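You operate a simulated robot arm through the tools that you are given. There is no shell and no other tool. Be economical: measure what you need, move in short steps, check, and stop when the job is done.

The job below is to be done with a simulated robot arm. You get a single attempt, and the scene is never put back.

Task
Stack the carton that says "TUBES 50 ml" from the table top on top of the carton that says "caps". Put the flask labelled "57" from the table top on the top of the chiller and the flask that says "72" on the grey tray there. Take the filter cartridge that says "fine" from the table top and put it on top of the grey filter there. Put the beaker from the table top in the sink. Put two of the large tubes from the table top on the bench in front of the bath. Pull the file cupboard door open. Any order will do. Set down upright: flask, beaker, large tube.

Only the result counts: the job must be done as asked and must still hold three seconds after the hand-in. Knocking over, shifting, dropping, spilling or breaking anything else fails it. A push-on lid holds only when it is set on centred and level and pressed home; a screw cap is set on level and turned clockwise until tight.

Robot
A 6-joint arm with a four-finger gripper on a trunk, on a base that drives. Base frame: it is fixed to the floor where the robot stands at the start and does not move with it; the origin is under the middle of the robot, x ahead of it, y to its left, z up; the surface under the hand at the start is at about z = 880. Lengths are in mm, angles in degrees, forces in N, time in s.
Its first joint turns from -166.0 to 166.0 degrees. Places, roughly: beaker [500, 0, 1000]; bench in front of the bath (37x22 cm) [2420, -2260, 880]; carton [750, -250, 1000]; file cupboard door [3300, -800, 400]; filter [750, -250, 1000]; filter cartridge [750, 250, 1000]; flask [750, -250, 1000]; large tube [750, 0, 1000]; sink (34x24 cm) [1980, -2480, 680]; top of the chiller (18x22 cm) [-900, -300, 640]; tray (11x8x3 cm) [1000, 100, 900]. Payload 3.67 kg.
Tool frame: the origin (TCP) lies between the finger pads and is the grasp point; the fingertips stand 28 mm ahead of it; z points along the fingers, y is the line along which they close. Largest opening 112 mm; the body of the gripper starts 73 mm behind the TCP.
Orientation is that of the tool frame in the base frame, as [roll, pitch, yaw] about the fixed x, y, z axes, in that order (R = Rz(yaw) Ry(pitch) Rx(roll)). With the fingers straight down and closing along the base's y, the tool's x points along the base's -x, its y along +y and its z along -z.

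Tools
- The arm moves only by the tool play_rows. Its argument "plan" is a list that holds one entry, the list of rows, each a list of 7 numbers: the finger opening in mm, from 0 to 112, then the shift along the tool's x, y, z in units of 20 mm (1.0 is 20 mm), then the turn, a rotation vector about the tool's x, y, z in units of 8 degrees (1.0 is 8 degrees). In form: [[[hand, tx, ty, tz, wx, wy, wz], ...]]. A call has 1 to 8 rows; each row shifts and turns the commanded pose from where the row before left it, along the tool's axes as they then stand. A call with a number of a shift or a turn outside -1 to 1 is refused whole. Rows are played at 5 a second. More than 50 mm and 8.6 degrees between two rows, or a gripper value outside its range, and nothing of the call is played. A pose out of reach is approached as far as the arm can. The call stops where the force on the tool passes 40 N (or 10 N more than at its start, if that is more) or the arm is blocked; 0.2 s more then pass. Each finger halts on what it meets, pressing with about 45 N; the grip force reading is that of the motor and also rises with nothing between the fingers. The clock runs only during rows and for 0.2 s after the last one: add rows that do not move to give the fingers time. The reply holds the time, the measured pose of the TCP, the force on the tool along the base axes, the opening and the grip force, in the units named above and with some noise, with the torque about the TCP (base axes, N m) and any sound that the robot's microphone picked up, and new pictures: "show" is both (left out), scene, wrist or none.
- Cameras (640 x 400 px; columns grow to the right, rows downward): "scene" is now at [41, 136.1, 1317.8]; the picture's right is [-0.96, -0.27, 0.00], its down [-0.18, 0.65, -0.74] and it looks along [0.20, -0.71, -0.68] (base axes); focal length 214 px, centre (320, 200). "wrist" rides on the gripper at [60, -18, -104] in the tool frame; the picture's right is [0.29, 0.96, 0.00], its down [-0.80, 0.24, -0.55] and it looks along [-0.53, 0.16, 0.83] (tool axes); focal length 234 px, centre (320, 200). There is no depth. A picture from a camera that has moved, and an enlarged one, comes with that camera's place and axes in the base frame and with its lens.
- drive_base(legs): drives the robot by 1 to 6 legs, each [ahead, left, turn to the left] in mm, mm and degrees, along the robot's own axes; the way and the turn of a leg run together, so that a leg with both is an arc; at most 1500 mm and 180 degrees a leg. The arm and the cameras ride along, it lands a little off, and it stops where it bumps. It gives what a move gives, and a new picture of the scene camera.
- head_to(pan, tilt): turns the head with the scene camera to pan (to the left, within 143 degrees either way) and tilt (down, from -29 to 69), counted from straight ahead of the robot. It gives what a move gives, and a new picture of the scene camera.
- zoom(camera, box): a new picture of the part [left, top, right, bottom] of that camera's present view, enlarged. No time passes.
- close_job(): hands the job in; it is judged then, once.

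Go step by step. Nothing tells you exact positions but the pictures and the camera data: compare them with the known pose of the tool, close in by small moves and look again before you grip or let go. The budget is 217 turns and 260 pictures, counting those below and the enlarged ones. Unless the task says otherwise, let go and move clear before handing in.

The tools are called after "Call:" as name(argument=value, ...) on one line, values as JSON. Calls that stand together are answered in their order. play_rows: Moves the arm, as the interface text tells. Its arguments: {"type":"object","properties":{"plan":{"type":"array","items":{"type":"array","items":{"type":"array","items":{"type":"number"}}}},"show":{"type":"string","enum":["both","scene","wrist","none"]}},"required":["plan"]} The other tools are called the same way: drive_base (legs) drives the base; head_to (pan, tilt) turns the head that bears the scene camera; zoom (camera, box) takes an enlarged picture of a part of a camera's view; close_job () hands the job in.

At the start:

```text
time_s: 0.0
ee_pos: [621.1, 55.6, 1321.8]
orientation: [-180.0, 0.0, 179.9]
wrist_force: [-0.1, -1.3, 0.5]
torque: [-0.02, 0.0, -0.01]
opening: 111.9
grasp_force: 0.0
robot x, y, heading: [-2.5, -2.2, 0.1]
head pan, tilt: [-74.2, 42.5]
```

scene: 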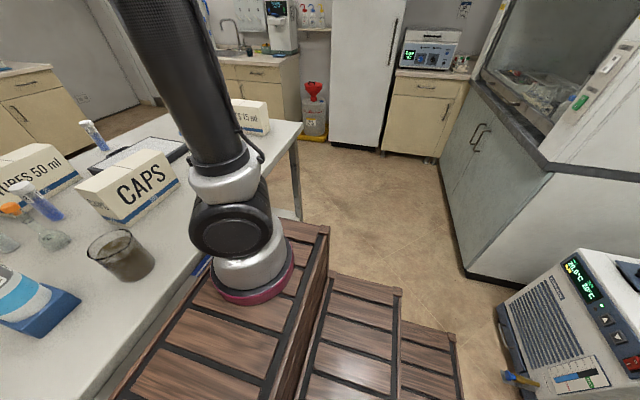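
wrist: 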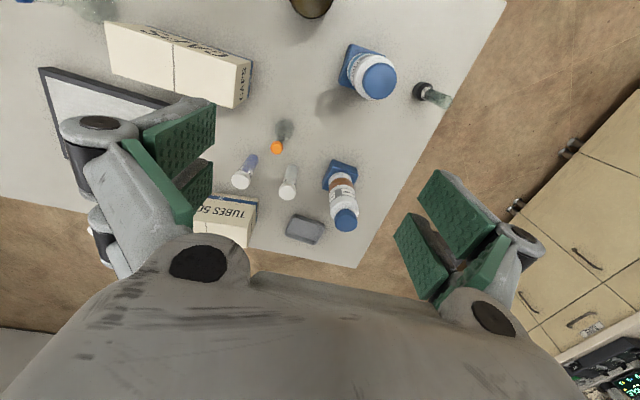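

I see a table ahead with cartons, tubes, beaker, and bottles. First I look straight ahead at the table and then elsewhere.

Call:
head_to(pan=0, tilt=35)

Call:
zoom(camera="wrist", box=[0, 0, 480, 300])

```text
time_s: 1.5
ee_pos: [623.3, 56.1, 1323.1]
orientation: [179.9, 0.0, 179.9]
wrist_force: [0.1, -0.2, 0.0]
torque: [-0.01, 0.02, 0.0]
opening: 111.8
grasp_force: 0.1
robot x, y, heading: [-3.1, -3.1, -0.1]
head pan, tilt: [0.0, 35.0]
camera scene: at [106.4, 216.1, 1329.0], right [0.0, -1.0, 0.0], down [-0.57, 0.0, -0.82], along [0.82, 0.0, -0.57], focal length 214 px, centre (320, 200)
```

scene: 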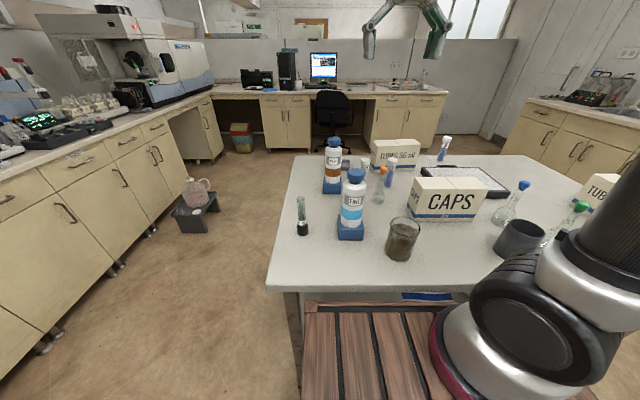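

```text
1.33 times, centred on (240, 150) of wrist
camera zoom: at [563.7, 38.2, 1426.7], right [-0.29, 0.96, 0.0], down [0.8, 0.24, 0.55], along [0.53, 0.16, -0.83], focal length 312 px, centre (427, 267)
```

zoom: 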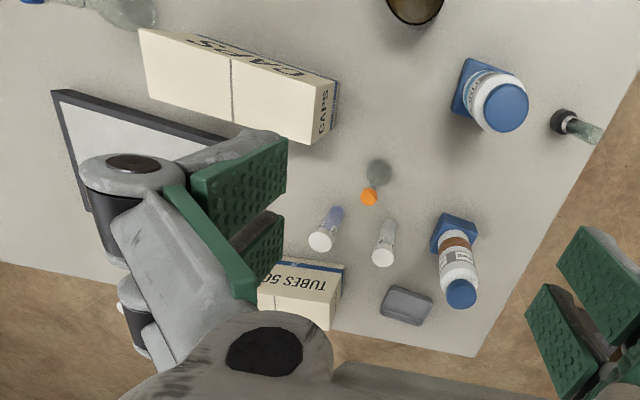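

Now zoom at the table items.

Call:
zoom(camera="scene", box=[270, 130, 430, 250])

Call:
zoom(camera="scene", box=[400, 130, 640, 280])

Call:
head_to(pan=-30, tilt=35)

```text
3.33 times, centred on (350, 190) of scene
camera zoom: at [106.4, 216.1, 1329.0], right [0.0, -1.0, 0.0], down [-0.57, 0.0, -0.82], along [0.82, 0.0, -0.57], focal length 715 px, centre (220, 233)
```

zoom: 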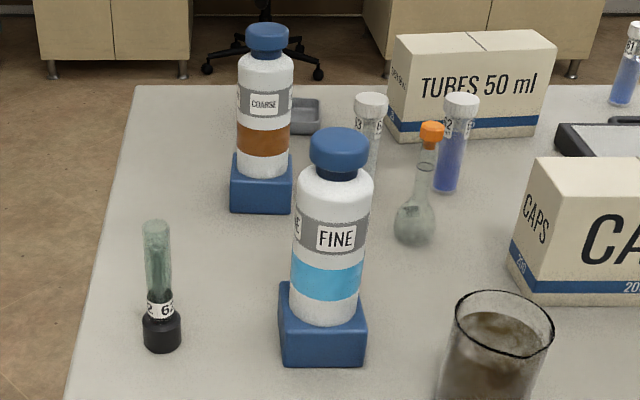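

```text
2.67 times, centred on (520, 205) of scene
camera zoom: at [106.4, 216.1, 1329.0], right [0.0, -1.0, 0.0], down [-0.57, 0.0, -0.82], along [0.82, 0.0, -0.57], focal length 572 px, centre (-213, 187)
```

zoom: 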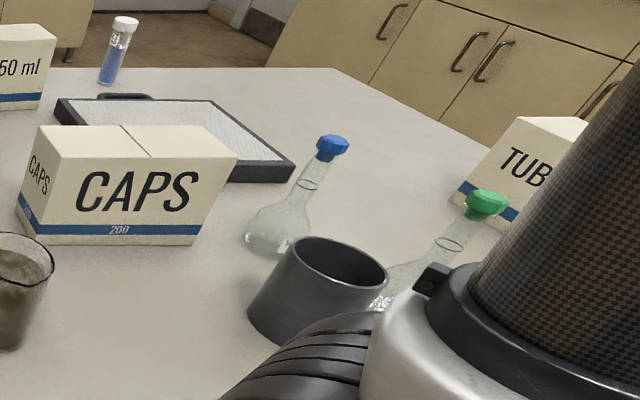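

```text
time_s: 2.4
ee_pos: [622.5, 55.8, 1322.1]
orientation: [-180.0, 0.0, -180.0]
wrist_force: [0.3, 0.5, 0.4]
torque: [-0.01, -0.01, 0.02]
opening: 112.0
grasp_force: 0.1
robot x, y, heading: [2.9, -3.0, -0.1]
head pan, tilt: [-30.0, 35.0]
camera scene: at [94.6, 172.2, 1329.1], right [-0.5, -0.87, 0.0], down [-0.5, 0.29, -0.82], along [0.71, -0.41, -0.57], focal length 214 px, centre (320, 200)
```

scene: 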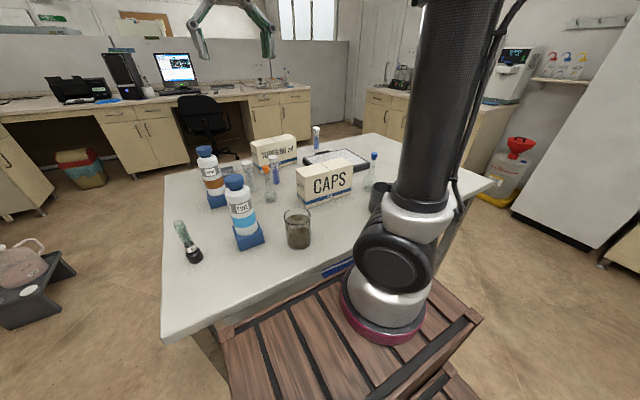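

Let me look around at the remaining places: chiller (right-rear).

Call:
head_to(pan=-135, tilt=35)

Call:
head_to(pan=-60, tilt=15)

```text
time_s: 4.2
ee_pos: [621.8, 56.1, 1322.1]
orientation: [-180.0, 0.1, 179.9]
wrist_force: [-0.3, -0.2, -0.8]
torque: [-0.01, -0.02, -0.02]
opening: 112.0
grasp_force: 0.1
robot x, y, heading: [-0.6, -1.3, 0.1]
head pan, tilt: [-135.0, 35.0]
camera scene: at [-43.9, 153.9, 1329.1], right [-0.71, 0.71, 0.0], down [0.41, 0.41, -0.82], along [-0.58, -0.58, -0.57], focal length 214 px, centre (320, 200)
```

scene: 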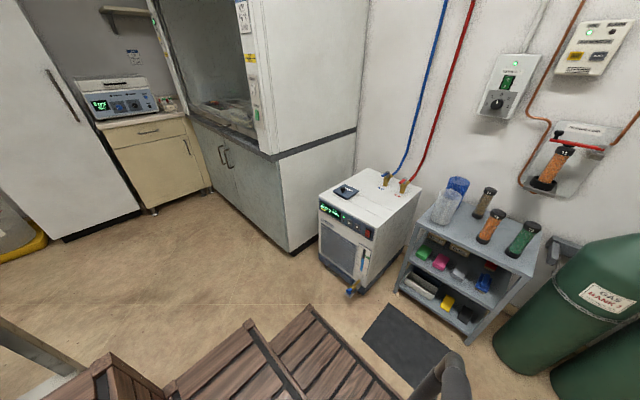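

```text
time_s: 5.7
ee_pos: [622.6, 55.8, 1322.8]
orientation: [-179.9, -0.1, -180.0]
wrist_force: [-0.6, 0.1, -0.6]
torque: [0.0, -0.02, -0.02]
opening: 112.3
grasp_force: 0.0
robot x, y, heading: [-4.5, 1.6, 0.1]
head pan, tilt: [-60.0, 15.0]
camera scene: at [65.0, 135.3, 1361.0], right [-0.87, -0.5, 0.0], down [-0.13, 0.22, -0.97], along [0.48, -0.84, -0.26], focal length 214 px, centre (320, 200)
```

scene: 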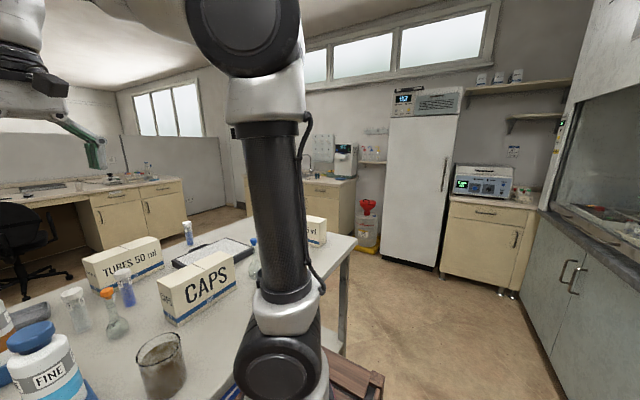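

I check how near the base stands to the table.

Call:
head_to(pan=0, tilt=69)

Call:
head_to(pan=-90, tilt=60)

```text
time_s: 7.0
ee_pos: [622.0, 56.1, 1322.1]
orientation: [-179.9, 0.0, 180.0]
wrist_force: [0.3, 0.0, -0.4]
torque: [0.04, -0.03, -0.01]
opening: 111.8
grasp_force: 0.1
robot x, y, heading: [1.2, -0.5, 0.0]
head pan, tilt: [0.0, 68.8]
camera scene: at [74.3, 216.2, 1285.4], right [0.0, -1.0, 0.0], down [-0.93, 0.0, -0.36], along [0.36, 0.0, -0.93], focal length 214 px, centre (320, 200)
```

scene: 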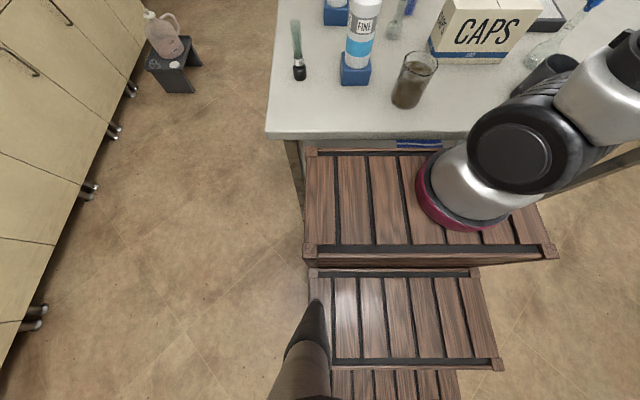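

```text
time_s: 8.7
ee_pos: [622.6, 55.8, 1323.3]
orientation: [180.0, -0.1, -180.0]
wrist_force: [0.6, -0.5, 0.5]
torque: [0.01, -0.01, -0.04]
opening: 112.3
grasp_force: 0.2
robot x, y, heading: [2.3, -1.0, -0.1]
head pan, tilt: [-90.0, 60.0]
camera scene: at [18.4, 149.5, 1294.8], right [-1.0, 0.0, 0.0], down [0.0, 0.87, -0.5], along [0.0, -0.5, -0.87], focal length 214 px, centre (320, 200)
```

scene: 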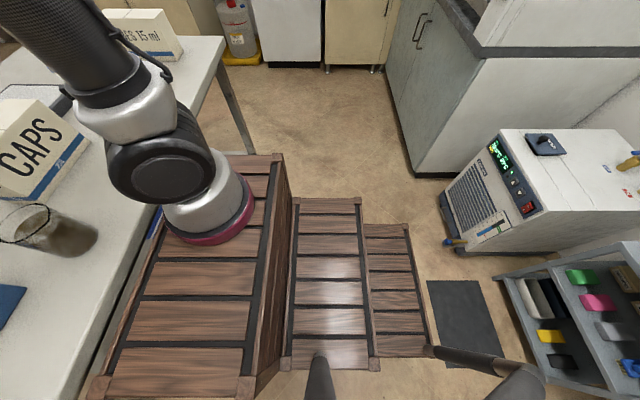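

The base can slide sideways; I drive right along the table so the wrist camera sees the flasks' labels.

Call:
drive_base(legs=[[0, -400, 0]])

Call:
play_rows(plan=[[[112, 1, 0, 0.5, 0, 0, 0], [112, 1, 0, 0.5, 0, 0, 0], [112, 1, 0, 0.5, 0, 0, 0], [112, 1, 0, 0.5, 0, 0, 0]]], show="wrist")

Call:
head_to(pan=-10, tilt=45)

```text
time_s: 11.2
ee_pos: [621.7, -350.7, 1321.7]
orientation: [180.0, 0.0, 179.7]
wrist_force: [0.2, -0.3, 0.6]
torque: [0.02, 0.01, 0.0]
opening: 112.0
grasp_force: 0.0
robot x, y, heading: [-1.1, -406.0, -0.3]
head pan, tilt: [-90.0, 60.0]
camera scene: at [18.1, -254.1, 1294.8], right [-1.0, 0.0, 0.0], down [0.0, 0.87, -0.5], along [0.0, -0.5, -0.87], focal length 214 px, centre (320, 200)
```

scene: 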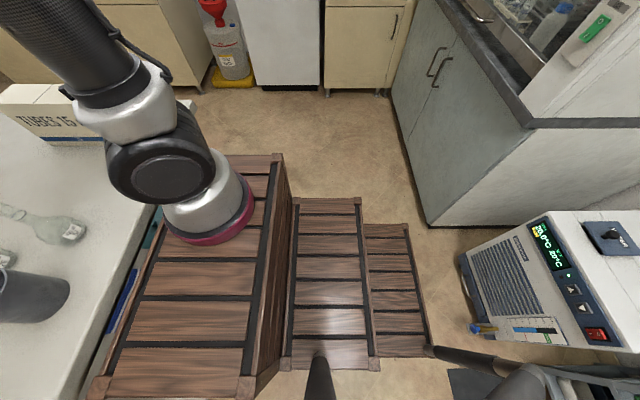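

```text
time_s: 12.2
ee_pos: [541.3, -351.2, 1281.4]
orientation: [-180.0, 0.0, 179.7]
wrist_force: [0.4, -0.3, 0.3]
torque: [0.0, 0.0, -0.01]
opening: 111.7
grasp_force: 0.2
robot x, y, heading: [1.6, -404.7, -0.5]
head pan, tilt: [-90.0, 60.0]
camera wrist: at [483.3, -367.9, 1386.4], right [-0.28, 0.96, 0.0], down [0.8, 0.24, 0.55], along [0.53, 0.16, -0.83], focal length 234 px, centre (320, 200)
```

wrist: 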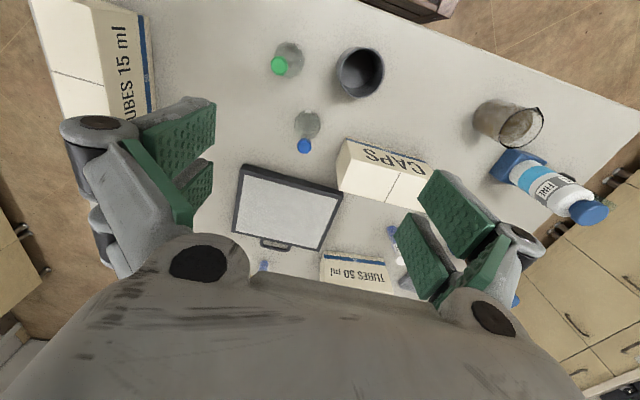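

```text
time_s: 13.7
ee_pos: [541.9, -350.7, 1281.8]
orientation: [180.0, 0.0, 179.6]
wrist_force: [-0.7, -0.3, 0.7]
torque: [-0.04, 0.0, -0.02]
opening: 112.2
grasp_force: 0.1
robot x, y, heading: [-2.5, -402.3, -0.1]
head pan, tilt: [-10.0, 45.0]
camera scene: at [98.4, -202.0, 1314.2], right [-0.18, -0.98, 0.0], down [-0.7, 0.13, -0.71], along [0.7, -0.13, -0.71], focal length 214 px, centre (320, 200)
```

scene: 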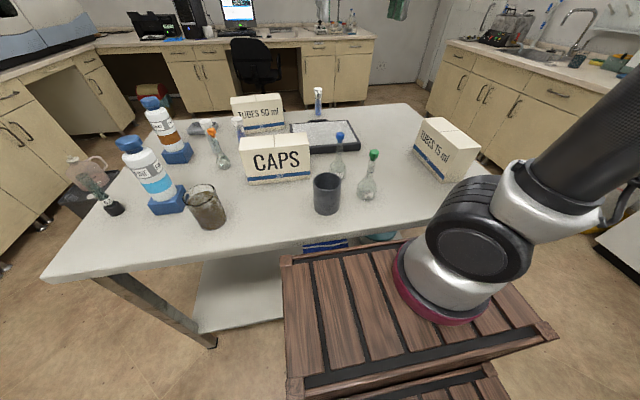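

Call:
zoom(camera="scene", box=[300, 110, 400, 220])

Call:
zoom(camera="scene", box=[190, 100, 270, 180])

Call:
zoom(camera="wrist", box=[230, 20, 430, 170])

```text
3.64 times, centred on (350, 165) of scene
camera zoom: at [98.4, -202.0, 1314.2], right [-0.18, -0.98, 0.0], down [-0.7, 0.13, -0.71], along [0.7, -0.13, -0.71], focal length 780 px, centre (211, 327)
```

zoom: 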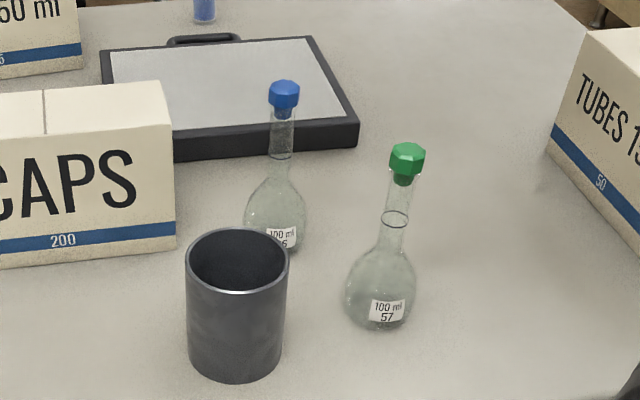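

```text
5.00 times, centred on (230, 140) of scene
camera zoom: at [98.4, -202.0, 1314.2], right [-0.18, -0.98, 0.0], down [-0.7, 0.13, -0.71], along [0.7, -0.13, -0.71], focal length 1072 px, centre (770, 500)
```

zoom: 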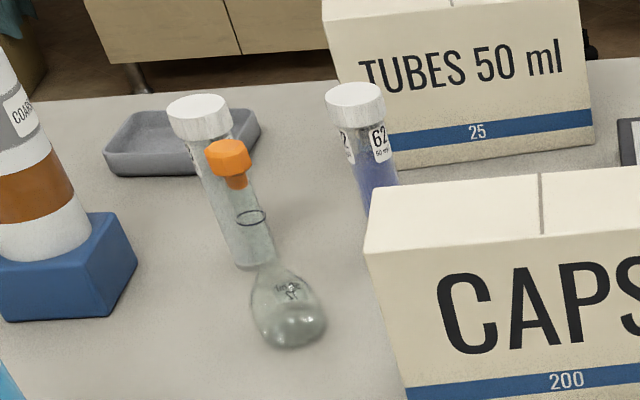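

```text
2.67 times, centred on (330, 95) of wrist
camera zoom: at [483.4, -368.1, 1386.8], right [-0.28, 0.96, 0.0], down [0.8, 0.24, 0.55], along [0.53, 0.16, -0.83], focal length 624 px, centre (293, 480)
```

zoom: 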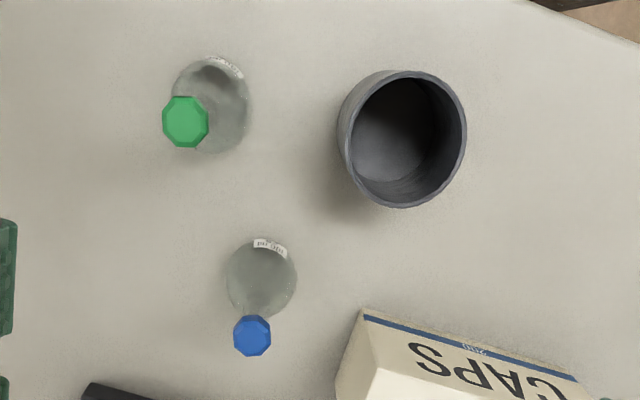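

Call:
zoom(camera="wrist", box=[210, 150, 360, 270])

Call:
zoom(camera="scene", box=[280, 105, 380, 165])

```text
3.33 times, centred on (285, 210) of wrist
camera zoom: at [483.4, -368.1, 1386.8], right [-0.28, 0.96, 0.0], down [0.8, 0.24, 0.55], along [0.53, 0.16, -0.83], focal length 781 px, centre (437, 167)
```

zoom: 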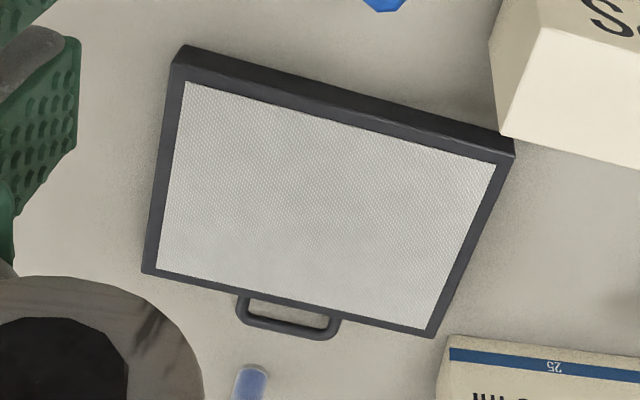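

```text
6.40 times, centred on (330, 135) of scene
camera zoom: at [98.4, -202.0, 1314.2], right [-0.18, -0.98, 0.0], down [-0.7, 0.13, -0.71], along [0.7, -0.13, -0.71], focal length 1373 px, centre (256, 616)
```

zoom: 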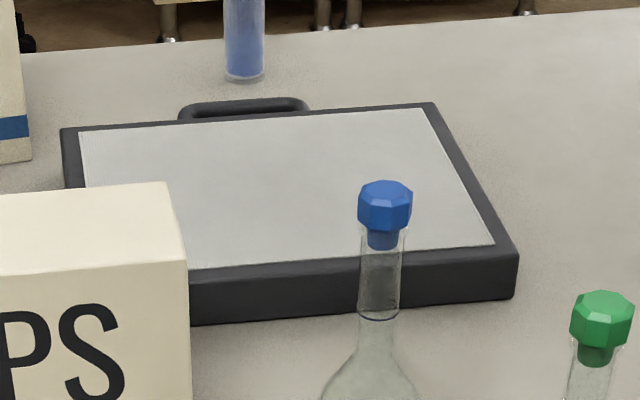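

The flat framed mesh panel with a handle is the grey filter; flask 57 is the green-capped one. Next I go to the FINE cartridge.

Call:
drive_base(legs=[[0, 474, 0]])

Call:
play_rows(plan=[[[112, 0, 0, 1, 0, 0, 0], [112, 0, 0, 1, 0, 0, 0], [112, 0, 0, 1, 0, 0, 0]]], show="wrist")

```text
time_s: 16.5
ee_pos: [543.7, 124.8, 1282.9]
orientation: [-180.0, 0.0, 179.8]
wrist_force: [-0.6, 0.0, 0.1]
torque: [0.02, -0.02, 0.03]
opening: 112.1
grasp_force: 0.0
robot x, y, heading: [0.0, 73.5, -0.2]
head pan, tilt: [-10.0, 45.0]
camera scene: at [99.8, 272.4, 1314.2], right [-0.18, -0.98, 0.0], down [-0.7, 0.12, -0.71], along [0.7, -0.12, -0.71], focal length 214 px, centre (320, 200)
```

scene: 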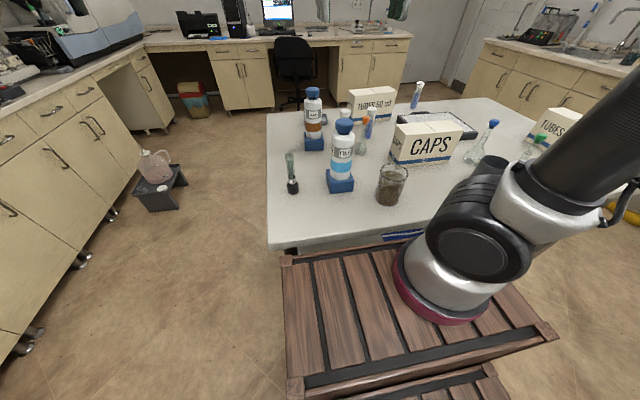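

```text
time_s: 17.3
ee_pos: [543.9, 123.7, 1223.2]
orientation: [179.9, 0.0, 179.8]
wrist_force: [0.4, 0.4, -0.9]
torque: [0.02, -0.01, -0.06]
opening: 111.8
grasp_force: 0.1
robot x, y, heading: [4.5, 75.4, -0.1]
head pan, tilt: [-10.0, 45.0]
camera wrist: at [484.8, 105.8, 1327.5], right [-0.29, 0.96, 0.0], down [0.8, 0.24, 0.55], along [0.53, 0.16, -0.83], focal length 234 px, centre (320, 200)
```

wrist: 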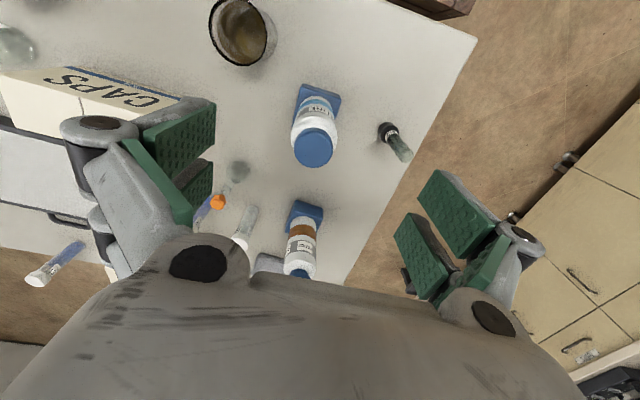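

Call:
play_rows(plan=[[[112, -1, 0, 1, 0, 0, 0], [112, -0.65, 0.15, 1, 0, 0, 0], [112, 0, 0, 1, 0, 0, 0], [112, 0, 0, 1, 0, 0, 0], [112, 0, 0, 1, 0, 0, 0]]], show="both")

```text
time_s: 18.5
ee_pos: [575.5, 127.1, 1122.2]
orientation: [-180.0, -0.1, 179.8]
wrist_force: [0.2, 0.6, 0.1]
torque: [0.03, -0.04, 0.03]
opening: 111.8
grasp_force: 0.0
robot x, y, heading: [2.7, 71.6, -0.1]
head pan, tilt: [-10.0, 45.0]
camera scene: at [99.8, 272.3, 1314.2], right [-0.18, -0.98, 0.0], down [-0.7, 0.12, -0.71], along [0.7, -0.12, -0.71], focal length 214 px, centre (320, 200)
camera wrist: at [517.9, 109.2, 1226.8], right [-0.29, 0.96, 0.0], down [0.8, 0.24, 0.55], along [0.53, 0.16, -0.83], focal length 234 px, centre (320, 200)
```

scene: 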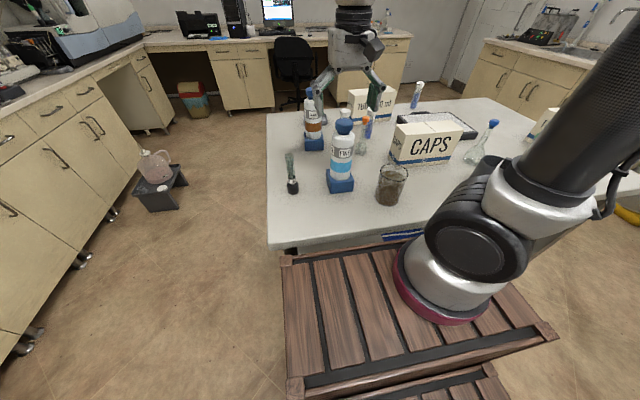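
wrist: 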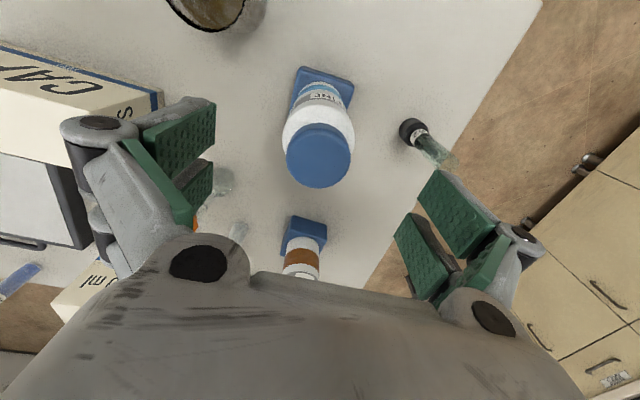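

Call:
play_rows(plan=[[[112, -0.2, 0, 1, 0, 0, 0], [112, 0, 0, 1, 0, 0, 0], [112, 0, 0, 1, 0, 0, 0], [112, 0, 0, 1, 0, 0, 0], [112, 0, 0, 1, 0, 0, 0], [112, 0, 0, 0.4, 0, 0, 0]]], show="both")

```text
time_s: 19.9
ee_pos: [580.8, 126.6, 1014.9]
orientation: [-180.0, 0.0, 179.8]
wrist_force: [0.2, -0.1, -0.9]
torque: [0.02, -0.02, -0.02]
opening: 112.0
grasp_force: 0.0
robot x, y, heading: [3.6, 72.1, -0.4]
head pan, tilt: [-10.0, 45.0]
camera scene: at [99.8, 272.3, 1314.2], right [-0.18, -0.98, 0.0], down [-0.7, 0.12, -0.71], along [0.7, -0.12, -0.71], focal length 214 px, centre (320, 200)
camera wrist: at [521.3, 109.9, 1119.4], right [-0.29, 0.96, 0.0], down [0.8, 0.24, 0.55], along [0.53, 0.16, -0.83], focal length 234 px, centre (320, 200)
```

scene: 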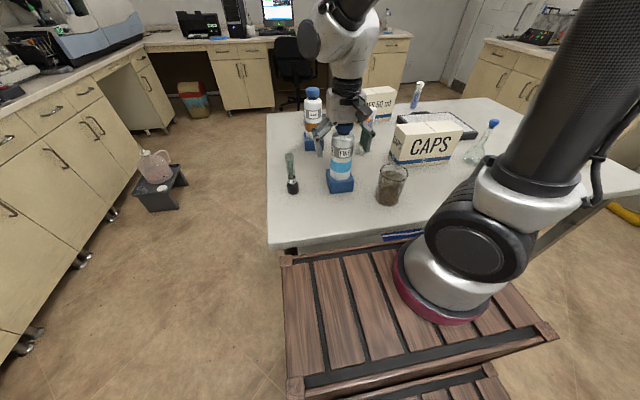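
wrist: 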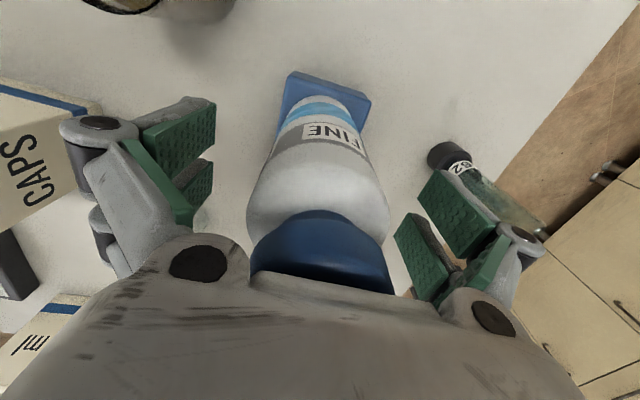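

Call:
play_rows(plan=[[[50, 0, 0, 0, 0, 0, 0], [50, 0, 0, 0, 0, 0, 0], [50, 0, 0, 0, 0, 0, 0]]], show="scene")

Call:
zoom(camera="scene", box=[290, 90, 400, 210])

```text
time_s: 20.7
ee_pos: [579.8, 126.5, 1012.9]
orientation: [179.9, 0.1, 179.7]
wrist_force: [-0.6, -0.8, -0.3]
torque: [-0.05, 0.0, -0.03]
opening: 55.8
grasp_force: 45.3
robot x, y, heading: [1.0, 71.4, -0.2]
head pan, tilt: [-10.0, 45.0]
camera scene: at [99.8, 272.3, 1314.2], right [-0.18, -0.98, 0.0], down [-0.7, 0.12, -0.71], along [0.7, -0.12, -0.71], focal length 214 px, centre (320, 200)
```

scene: 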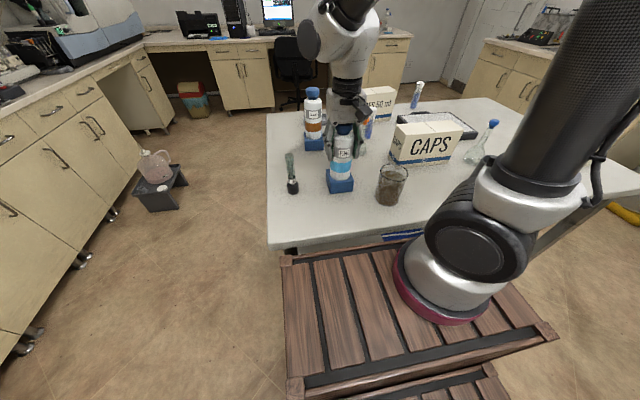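

```text
3.33 times, centred on (345, 150) of scene
camera zoom: at [99.8, 272.3, 1314.2], right [-0.18, -0.98, 0.0], down [-0.7, 0.12, -0.71], along [0.7, -0.12, -0.71], focal length 715 px, centre (237, 367)
```

zoom: 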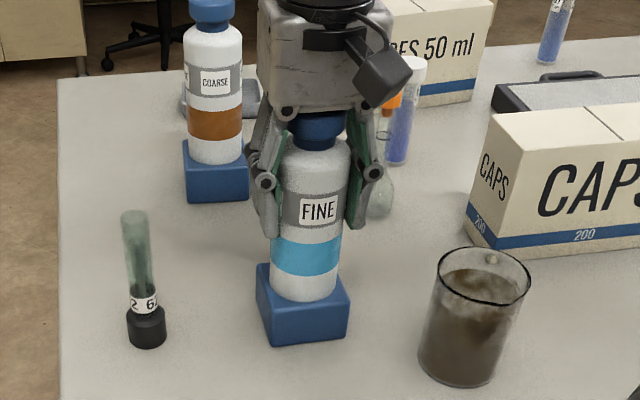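

Gripped at 56 mm. I lift and see whether the blue stand stays behind.

Call:
play_rows(plan=[[[50, 0, 0, -1, 0, 0, 0], [50, 0, 0, -1, 0, 0, 0], [50, 0, 0, -1, 0, 0, 0], [50, 0, 0, -1, 0, 0, 0], [50, 0, 0, -1, 0, 0, 0], [50, 0, 0, -1, 0, 0, 0], [50, 0, 0, -1, 0, 0, 0], [50, 0, 0, -1, 0, 0, 0]]], show="both")

```text
time_s: 22.5
ee_pos: [580.5, 126.6, 1174.0]
orientation: [180.0, 0.0, 179.8]
wrist_force: [-0.4, 0.6, -4.2]
torque: [-0.01, 0.02, -0.03]
opening: 55.8
grasp_force: 45.0
robot x, y, heading: [1.1, 72.7, -0.0]
head pan, tilt: [-10.0, 45.0]
camera scene: at [100.0, 272.4, 1314.2], right [-0.18, -0.98, 0.0], down [-0.7, 0.12, -0.71], along [0.7, -0.12, -0.71], focal length 214 px, centre (320, 200)
camera wrist: at [521.6, 109.6, 1278.3], right [-0.29, 0.96, 0.0], down [0.8, 0.24, 0.55], along [0.53, 0.16, -0.83], focal length 234 px, centre (320, 200)
```

scene: 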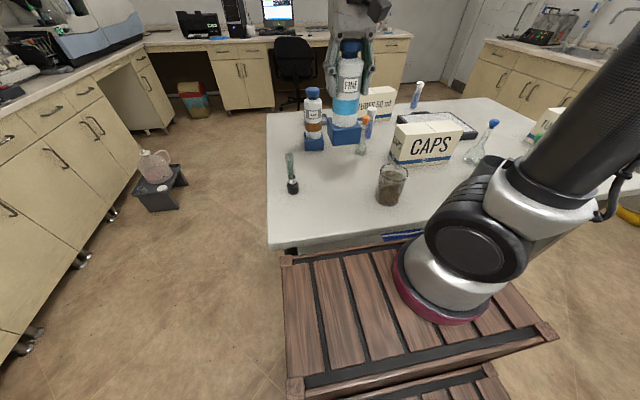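
wrist: 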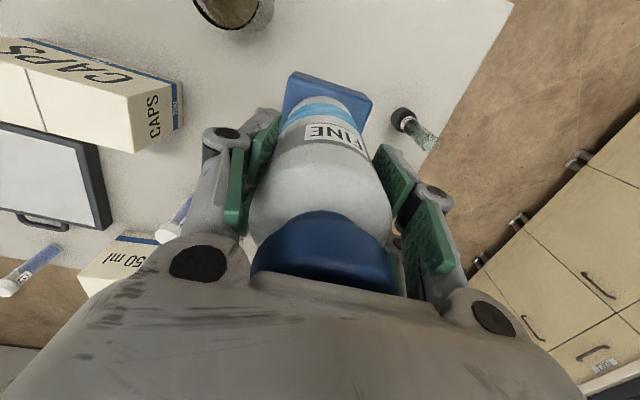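

The stand is part of the cartridge. I raise it, slide the base right to the filter.

Call:
play_rows(plan=[[[50, 0, 0, -1, 0, 0, 0], [50, 0, 0, -1, 0, 0, 0], [50, 0, 0, -1, 0, 0, 0], [50, 0, 0, -1, 0, 0, 0]]], show="none")

Call:
drive_base(legs=[[0, -474, 0]])

Call:
play_rows(plan=[[[50, -1, 0, 0, 0, 0, 0], [50, -1, 0, 0, 0, 0, 0], [50, -1, 0, 0, 0, 0, 0], [50, -1, 0, 0, 0, 0, 0], [50, -1, 0, 0, 0, 0, 0], [50, -1, 0, 0, 0, 0, 0], [50, -1, 0, 0, 0, 0, 0], [50, -1, 0, 0, 0, 0, 0]]], show="none")

Call:
play_rows(plan=[[[50, -1, 0, 0, 0, 0, 0], [50, -1, 0, 0, 0, 0, 0], [50, -1, 0, 0, 0, 0, 0], [50, -1, 0, 0, 0, 0, 0], [50, -1, 0, 0, 0, 0, 0], [50, -0.5, 0, 0, 0, 0, 0]]], show="both")

```text
time_s: 23.5
ee_pos: [579.7, 127.8, 1252.9]
orientation: [179.9, -0.1, 179.9]
wrist_force: [0.0, -0.3, -3.5]
torque: [0.0, -0.02, 0.01]
opening: 55.8
grasp_force: 45.0
robot x, y, heading: [-0.5, 71.9, -0.6]
head pan, tilt: [-10.0, 45.0]
```

```text
time_s: 26.4
ee_pos: [577.4, -360.9, 1253.3]
orientation: [180.0, 0.0, 179.5]
wrist_force: [0.1, 0.3, -4.3]
torque: [-0.01, 0.03, -0.01]
opening: 55.8
grasp_force: 44.9
robot x, y, heading: [-2.1, -414.0, -0.5]
head pan, tilt: [-10.0, 45.0]
camera scene: at [98.5, -214.2, 1314.2], right [-0.18, -0.98, 0.0], down [-0.7, 0.13, -0.71], along [0.7, -0.13, -0.71], focal length 214 px, centre (320, 200)
```

scene: 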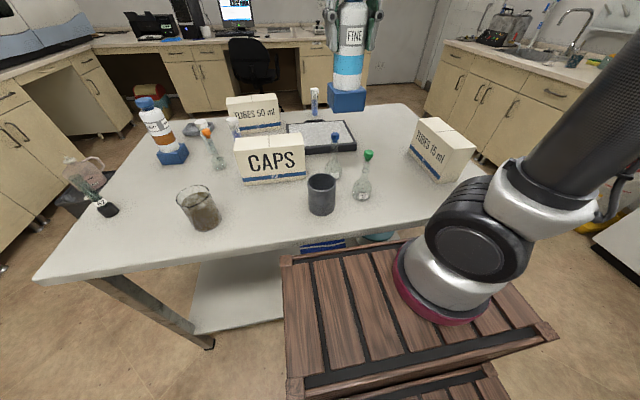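

```text
time_s: 28.2
ee_pos: [740.1, -362.5, 1253.2]
orientation: [180.0, 0.0, 179.5]
wrist_force: [-0.3, -0.2, -4.5]
torque: [-0.01, -0.04, -0.01]
opening: 55.7
grasp_force: 45.1
robot x, y, heading: [-3.6, -414.3, -0.8]
head pan, tilt: [-10.0, 45.0]
```

```text
time_s: 29.6
ee_pos: [848.5, -361.7, 1254.4]
orientation: [180.0, -0.1, 179.5]
wrist_force: [-0.4, 0.7, -2.9]
torque: [-0.02, -0.06, -0.05]
opening: 55.8
grasp_force: 44.6
robot x, y, heading: [-1.3, -419.0, -0.3]
head pan, tilt: [-10.0, 45.0]
camera scene: at [98.4, -214.1, 1314.2], right [-0.18, -0.98, 0.0], down [-0.7, 0.13, -0.71], along [0.7, -0.13, -0.71], focal length 214 px, centre (320, 200)
camera wrist: at [789.4, -379.9, 1359.0], right [-0.28, 0.96, 0.0], down [0.8, 0.23, 0.55], along [0.53, 0.15, -0.83], focal length 234 px, centre (320, 200)
```

scene: 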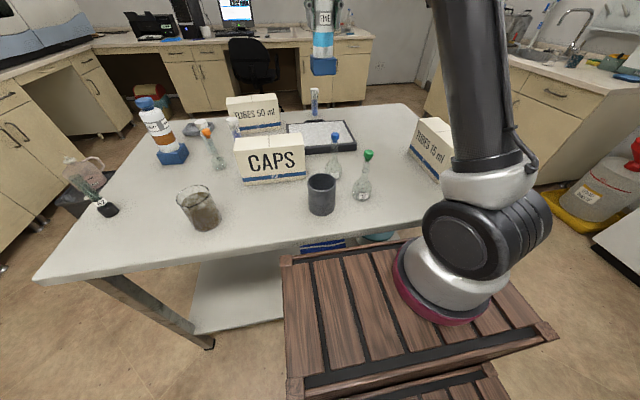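
wrist: 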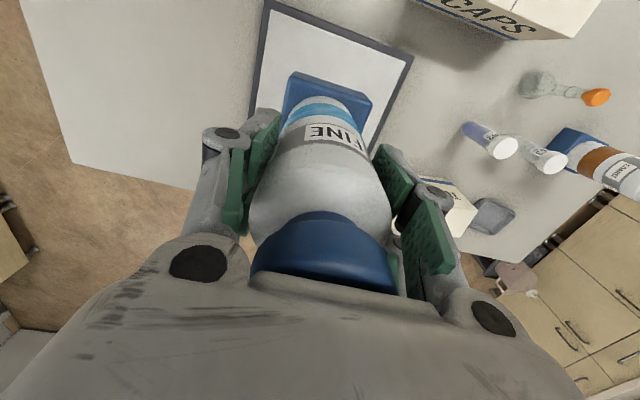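

Call:
play_rows(plan=[[[50, 0, 0.3, 1, 0, 0, 0], [50, 0, 0, 1, 0, 0, 0], [50, 0, 0, 1, 0, 0, 0], [50, 0, 0, 1, 0, 0, 0], [50, 0, 0, 1, 0, 0, 0], [50, 0, 0, 1, 0, 0, 0], [50, 0, 0, 1, 0, 0, 0], [50, 0, 0, 1, 0, 0, 0]]], show="both")

Call:
zoom(camera="scene", box=[260, 40, 400, 160])

```text
time_s: 31.4
ee_pos: [846.6, -358.2, 1093.0]
orientation: [-180.0, 0.0, 179.4]
wrist_force: [-0.1, 0.8, -3.8]
torque: [0.04, 0.0, -0.03]
opening: 55.9
grasp_force: 45.5
robot x, y, heading: [1.1, -417.8, -0.7]
head pan, tilt: [-10.0, 45.0]
camera scene: at [98.4, -214.2, 1314.2], right [-0.18, -0.98, 0.0], down [-0.7, 0.13, -0.71], along [0.7, -0.13, -0.71], focal length 214 px, centre (320, 200)
camera wrist: at [789.1, -374.7, 1197.1], right [-0.28, 0.96, 0.0], down [0.8, 0.23, 0.55], along [0.53, 0.15, -0.83], focal length 234 px, centre (320, 200)
```

scene: 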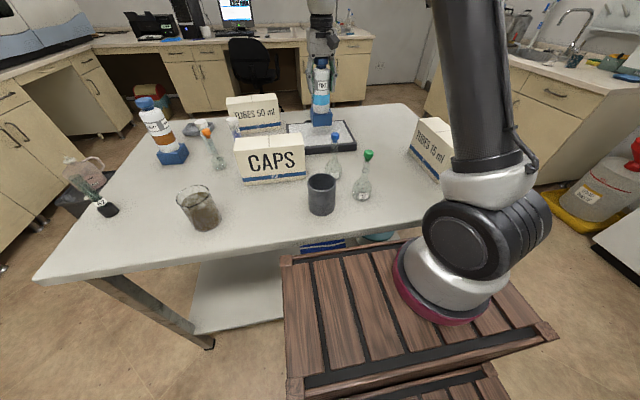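
wrist: 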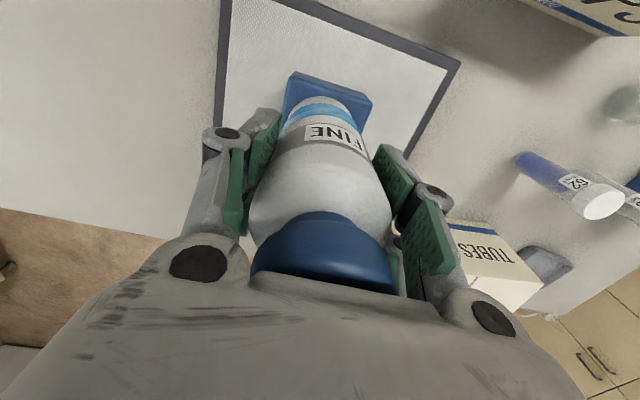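

```text
3.33 times, centred on (330, 100) of scene
camera zoom: at [98.4, -214.2, 1314.2], right [-0.18, -0.98, 0.0], down [-0.7, 0.13, -0.71], along [0.7, -0.13, -0.71], focal length 715 px, centre (287, 533)
```

zoom: 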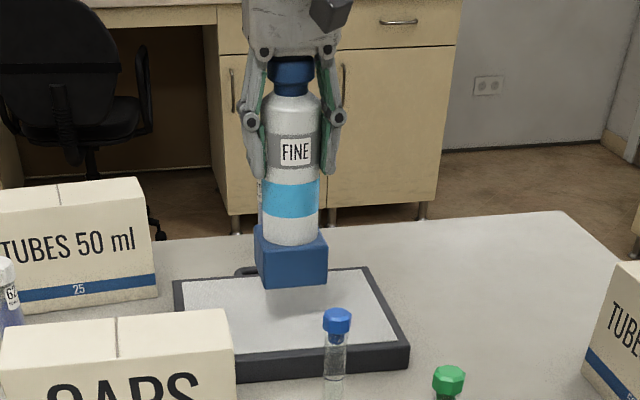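

Call:
play_rows(plan=[[[50, 0, 0, 1, 0, 0, 0], [50, 0, 0, 0.8, 0, 0, 0], [50, 0, 0, 0.15, 0, 0, 0], [50, 0, 0, 0.15, 0, 0, 0], [50, 0, 0, 0.15, 0, 0, 0]]], show="none")

```text
time_s: 32.6
ee_pos: [848.2, -357.6, 1048.6]
orientation: [179.9, 0.1, 179.5]
wrist_force: [-0.3, -0.3, -5.0]
torque: [0.02, 0.0, 0.03]
opening: 55.7
grasp_force: 44.8
robot x, y, heading: [-5.4, -412.0, -0.9]
head pan, tilt: [-10.0, 45.0]
```

Call:
play_rows(plan=[[[50, 0, 0, 0.15, 0, 0, 0], [50, 0, 0, 0.15, 0, 0, 0], [50, 0, 0, 0.15, 0, 0, 0], [50, 0, 0, 0.1, 0, 0, 0]]], show="none")

```text
time_s: 33.7
ee_pos: [849.5, -356.9, 1040.4]
orientation: [179.9, 0.4, 179.5]
wrist_force: [-1.8, -0.5, 9.5]
torque: [0.02, 0.69, 0.03]
opening: 55.7
grasp_force: 45.3
robot x, y, heading: [-4.9, -413.0, -0.6]
head pan, tilt: [-10.0, 45.0]
stopped in row 4: the force on the tool passed its limit at 42 N (the readings are from after the stop); the commanded pose is now the measured one
```

Contact made; release and rise.

Call:
play_rows(plan=[[[70, 0, 0, 0, 0, 0, 0], [112, 0, 0, 0, 0, 0, 0], [112, 0, 0, 0, 0, 0, 0], [112, 0, 0, -1, 0, 0, 0], [112, 0, 0, -1, 0, 0, 0], [112, 0, 0, -1, 0, 0, 0], [112, 0, 0, -1, 0, 0, 0], [112, 0, 0, -1, 0, 0, 0]]], show="both")

```text
time_s: 35.5
ee_pos: [848.1, -357.9, 1141.8]
orientation: [-180.0, 0.3, 179.5]
wrist_force: [0.0, 0.2, 0.0]
torque: [0.0, 0.08, -0.01]
opening: 111.8
grasp_force: 0.1
robot x, y, heading: [-5.4, -413.1, -0.4]
head pan, tilt: [-10.0, 45.0]
camera scene: at [98.5, -214.1, 1314.2], right [-0.18, -0.98, 0.0], down [-0.7, 0.13, -0.71], along [0.7, -0.13, -0.71], focal length 214 px, centre (320, 200)
camera wrist: at [788.3, -375.5, 1245.0], right [-0.28, 0.96, 0.0], down [0.8, 0.23, 0.56], along [0.54, 0.16, -0.83], focal length 234 px, centre (320, 200)
```

scene: 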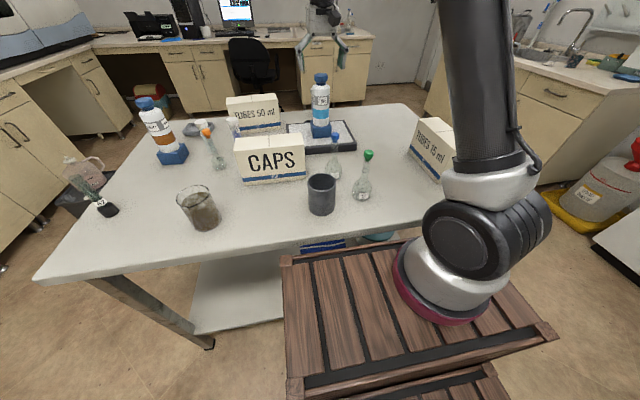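
wrist: 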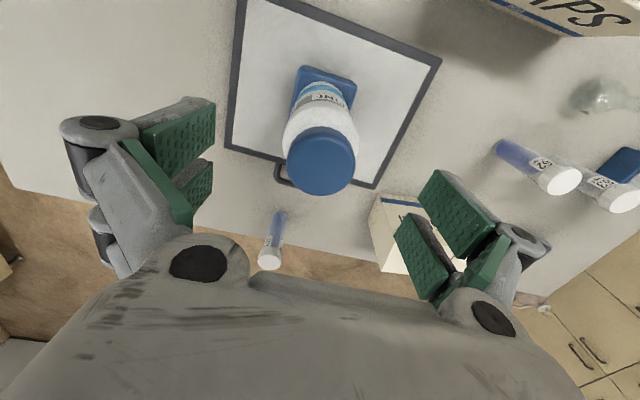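

FINE stands on the filter. Next, I'll work from the table's left side: retract, drive around, face -y.

Call:
play_rows(plan=[[[112, 0, 0, -1, 0, 0, 0], [112, 1, 0, -1, 0, 0, 0], [112, 1, 0, -1, 0, 0, 0], [112, 1, 0, -1, 0, 0, 0], [112, 1, 0, -1, 0, 0, 0], [112, 1, 0, 0, 0, 0, 0], [112, 1, 0, 0, 0, 0, 0], [112, 1, 0, 0, 0, 0, 0]]], show="none")

Call:
drive_base(legs=[[-250, 0, 0], [0, 1150, 0], [0, 0, -90]])

Call:
head_to(pan=70, tilt=30)

```text
time_s: 37.3
ee_pos: [709.2, -357.2, 1238.5]
orientation: [179.9, 0.4, 179.5]
wrist_force: [0.1, -0.1, 0.0]
torque: [-0.04, 0.04, -0.03]
opening: 112.0
grasp_force: 0.1
robot x, y, heading: [1.4, -414.0, -0.4]
head pan, tilt: [-10.0, 45.0]
```

```text
time_s: 48.4
ee_pos: [-177.8, 21.7, 1238.8]
orientation: [180.0, 0.3, 89.0]
wrist_force: [-0.1, -0.7, 0.0]
torque: [0.0, -0.03, 0.05]
opening: 111.8
grasp_force: 0.0
robot x, y, heading: [-230.2, 731.1, -90.9]
head pan, tilt: [-10.0, 45.0]
camera scene: at [-32.2, 630.8, 1314.2], right [-0.98, 0.19, 0.0], down [0.13, 0.69, -0.71], along [-0.13, -0.69, -0.71], focal length 214 px, centre (320, 200)
```

scene: 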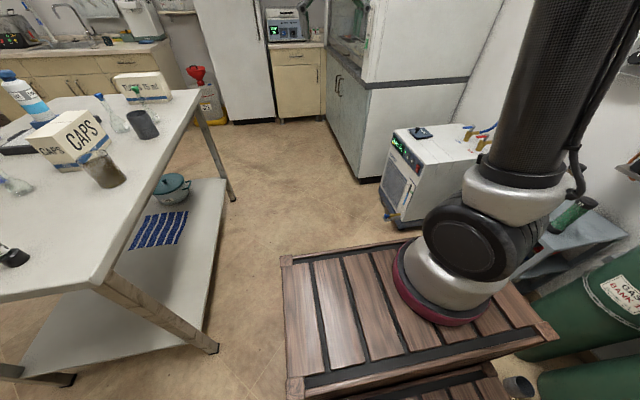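

```text
time_s: 49.9
ee_pos: [-176.0, 21.6, 1239.3]
orientation: [179.9, 0.3, 89.1]
wrist_force: [0.5, -0.4, 0.5]
torque: [-0.03, 0.0, 0.03]
opening: 112.1
grasp_force: 0.0
robot x, y, heading: [-229.4, 732.5, -90.7]
head pan, tilt: [70.0, 30.0]
camera scene: at [67.6, 678.2, 1336.8], right [-0.36, -0.93, 0.0], down [-0.47, 0.18, -0.87], along [0.81, -0.31, -0.5], focal length 214 px, centre (320, 200)
```

scene: 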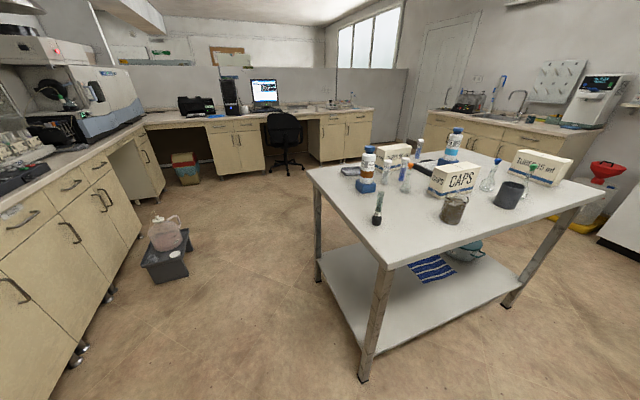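

Call:
drive_base(legs=[[-30, 0, 0.8], [0, 1080, 0]])

Call:
head_to(pan=0, tilt=45)

```text
time_s: 55.9
ee_pos: [928.0, 56.9, 1238.8]
orientation: [-180.0, 0.3, 90.5]
wrist_force: [-0.8, -0.5, 0.0]
torque: [0.02, -0.06, 0.03]
opening: 111.8
grasp_force: 0.0
robot x, y, heading: [857.6, 765.6, -89.4]
head pan, tilt: [70.0, 30.0]
camera scene: at [1156.3, 719.4, 1336.8], right [-0.33, -0.94, 0.0], down [-0.47, 0.17, -0.87], along [0.82, -0.29, -0.5], focal length 214 px, centre (320, 200)
```

scene: 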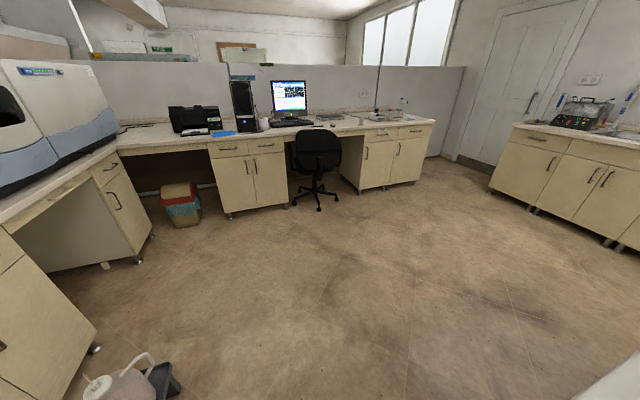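

```text
time_s: 57.3
ee_pos: [928.1, 56.0, 1239.9]
orientation: [-179.9, 0.3, 90.5]
wrist_force: [-0.2, 0.2, -0.6]
torque: [-0.01, 0.03, 0.04]
opening: 111.8
grasp_force: 0.1
robot x, y, heading: [858.4, 766.7, -89.5]
head pan, tilt: [0.0, 45.0]
camera scene: at [1071.8, 668.2, 1314.2], right [-1.0, -0.01, 0.0], down [-0.01, 0.71, -0.71], along [0.01, -0.71, -0.71], focal length 214 px, centre (320, 200)
```

scene: 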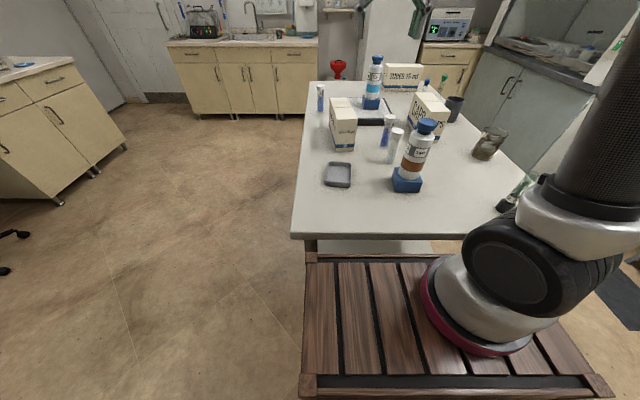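

Call:
play_rows(plan=[[[112, -1, 1, 0, 0, 0, 0], [112, -1, 1, 0, 0, 0, 0], [112, -1, 1, 0, 0, 0, 0], [112, -1, 1, 0, 0, 0, 0]]], show="wrist")

Call:
zoom(camera="scene", box=[290, 60, 480, 200])

```text
time_s: 58.3
ee_pos: [1008.2, -21.2, 1240.8]
orientation: [179.9, 0.4, 90.6]
wrist_force: [0.1, 0.1, -0.1]
torque: [-0.03, -0.06, -0.02]
opening: 112.1
grasp_force: 0.2
robot x, y, heading: [856.6, 769.1, -89.4]
head pan, tilt: [0.0, 45.0]
camera wrist: at [991.9, 38.6, 1343.9], right [0.95, 0.3, 0.0], down [0.25, -0.79, 0.56], along [0.17, -0.53, -0.83], focal length 234 px, centre (320, 200)
```

wrist: 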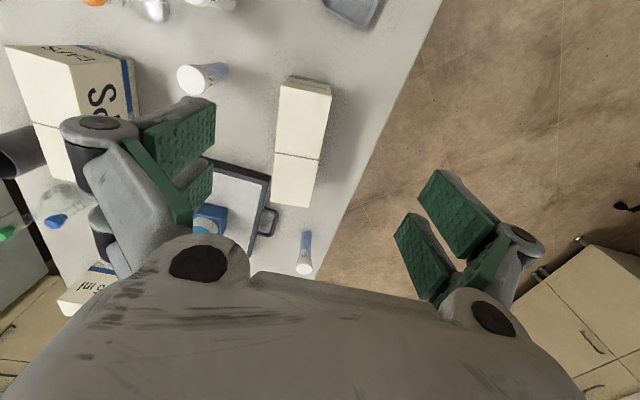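

```text
2.86 times, centred on (385, 130) of scene
camera zoom: at [1071.4, 668.5, 1314.3], right [-1.0, -0.01, 0.0], down [-0.01, 0.71, -0.71], along [0.01, -0.71, -0.71], focal length 613 px, centre (134, 400)
```

zoom: 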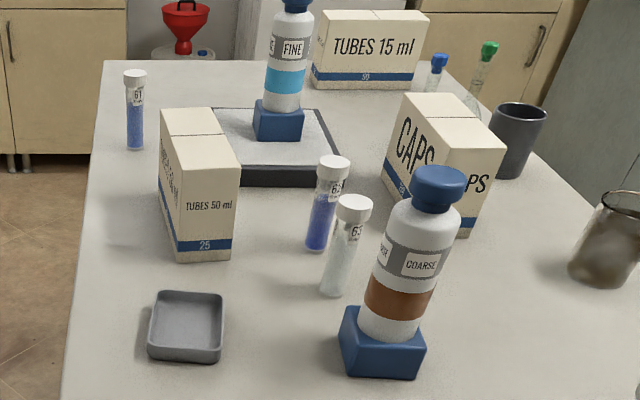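

Call:
play_rows(plan=[[[112, -1, -0.2, 1, 0, 0, -0.5], [112, -1, 0, 1, 0, 0, -0.5], [112, -1, 0, 1, 0, 0, 0], [112, -1, 0, 1, 0, 0, 0], [112, -0.5, 0, 1, 0, 0, 0], [112, 0, 0, 1, 0, 0, 0], [112, 0, 0, 1, 0, 0, 0]]], show="wrist")

```text
time_s: 59.9
ee_pos: [1014.5, -111.8, 1099.8]
orientation: [180.0, 0.3, 98.5]
wrist_force: [0.1, 0.4, 0.5]
torque: [-0.01, 0.0, 0.0]
opening: 112.0
grasp_force: 0.1
robot x, y, heading: [857.9, 768.2, -89.6]
head pan, tilt: [0.0, 45.0]
camera wrist: at [989.6, -54.1, 1203.9], right [0.9, 0.43, 0.0], down [0.35, -0.75, 0.56], along [0.24, -0.51, -0.83], focal length 234 px, centre (320, 200)
```

wrist: 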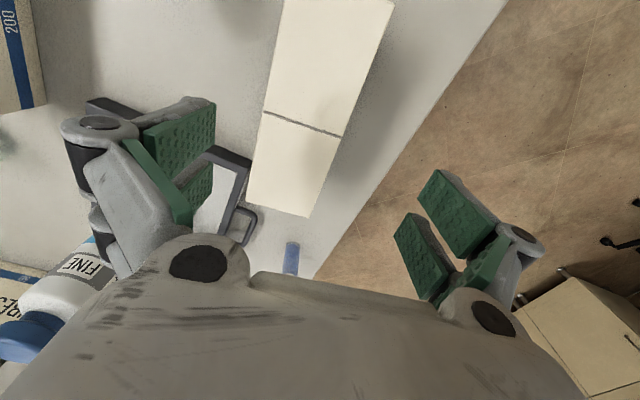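

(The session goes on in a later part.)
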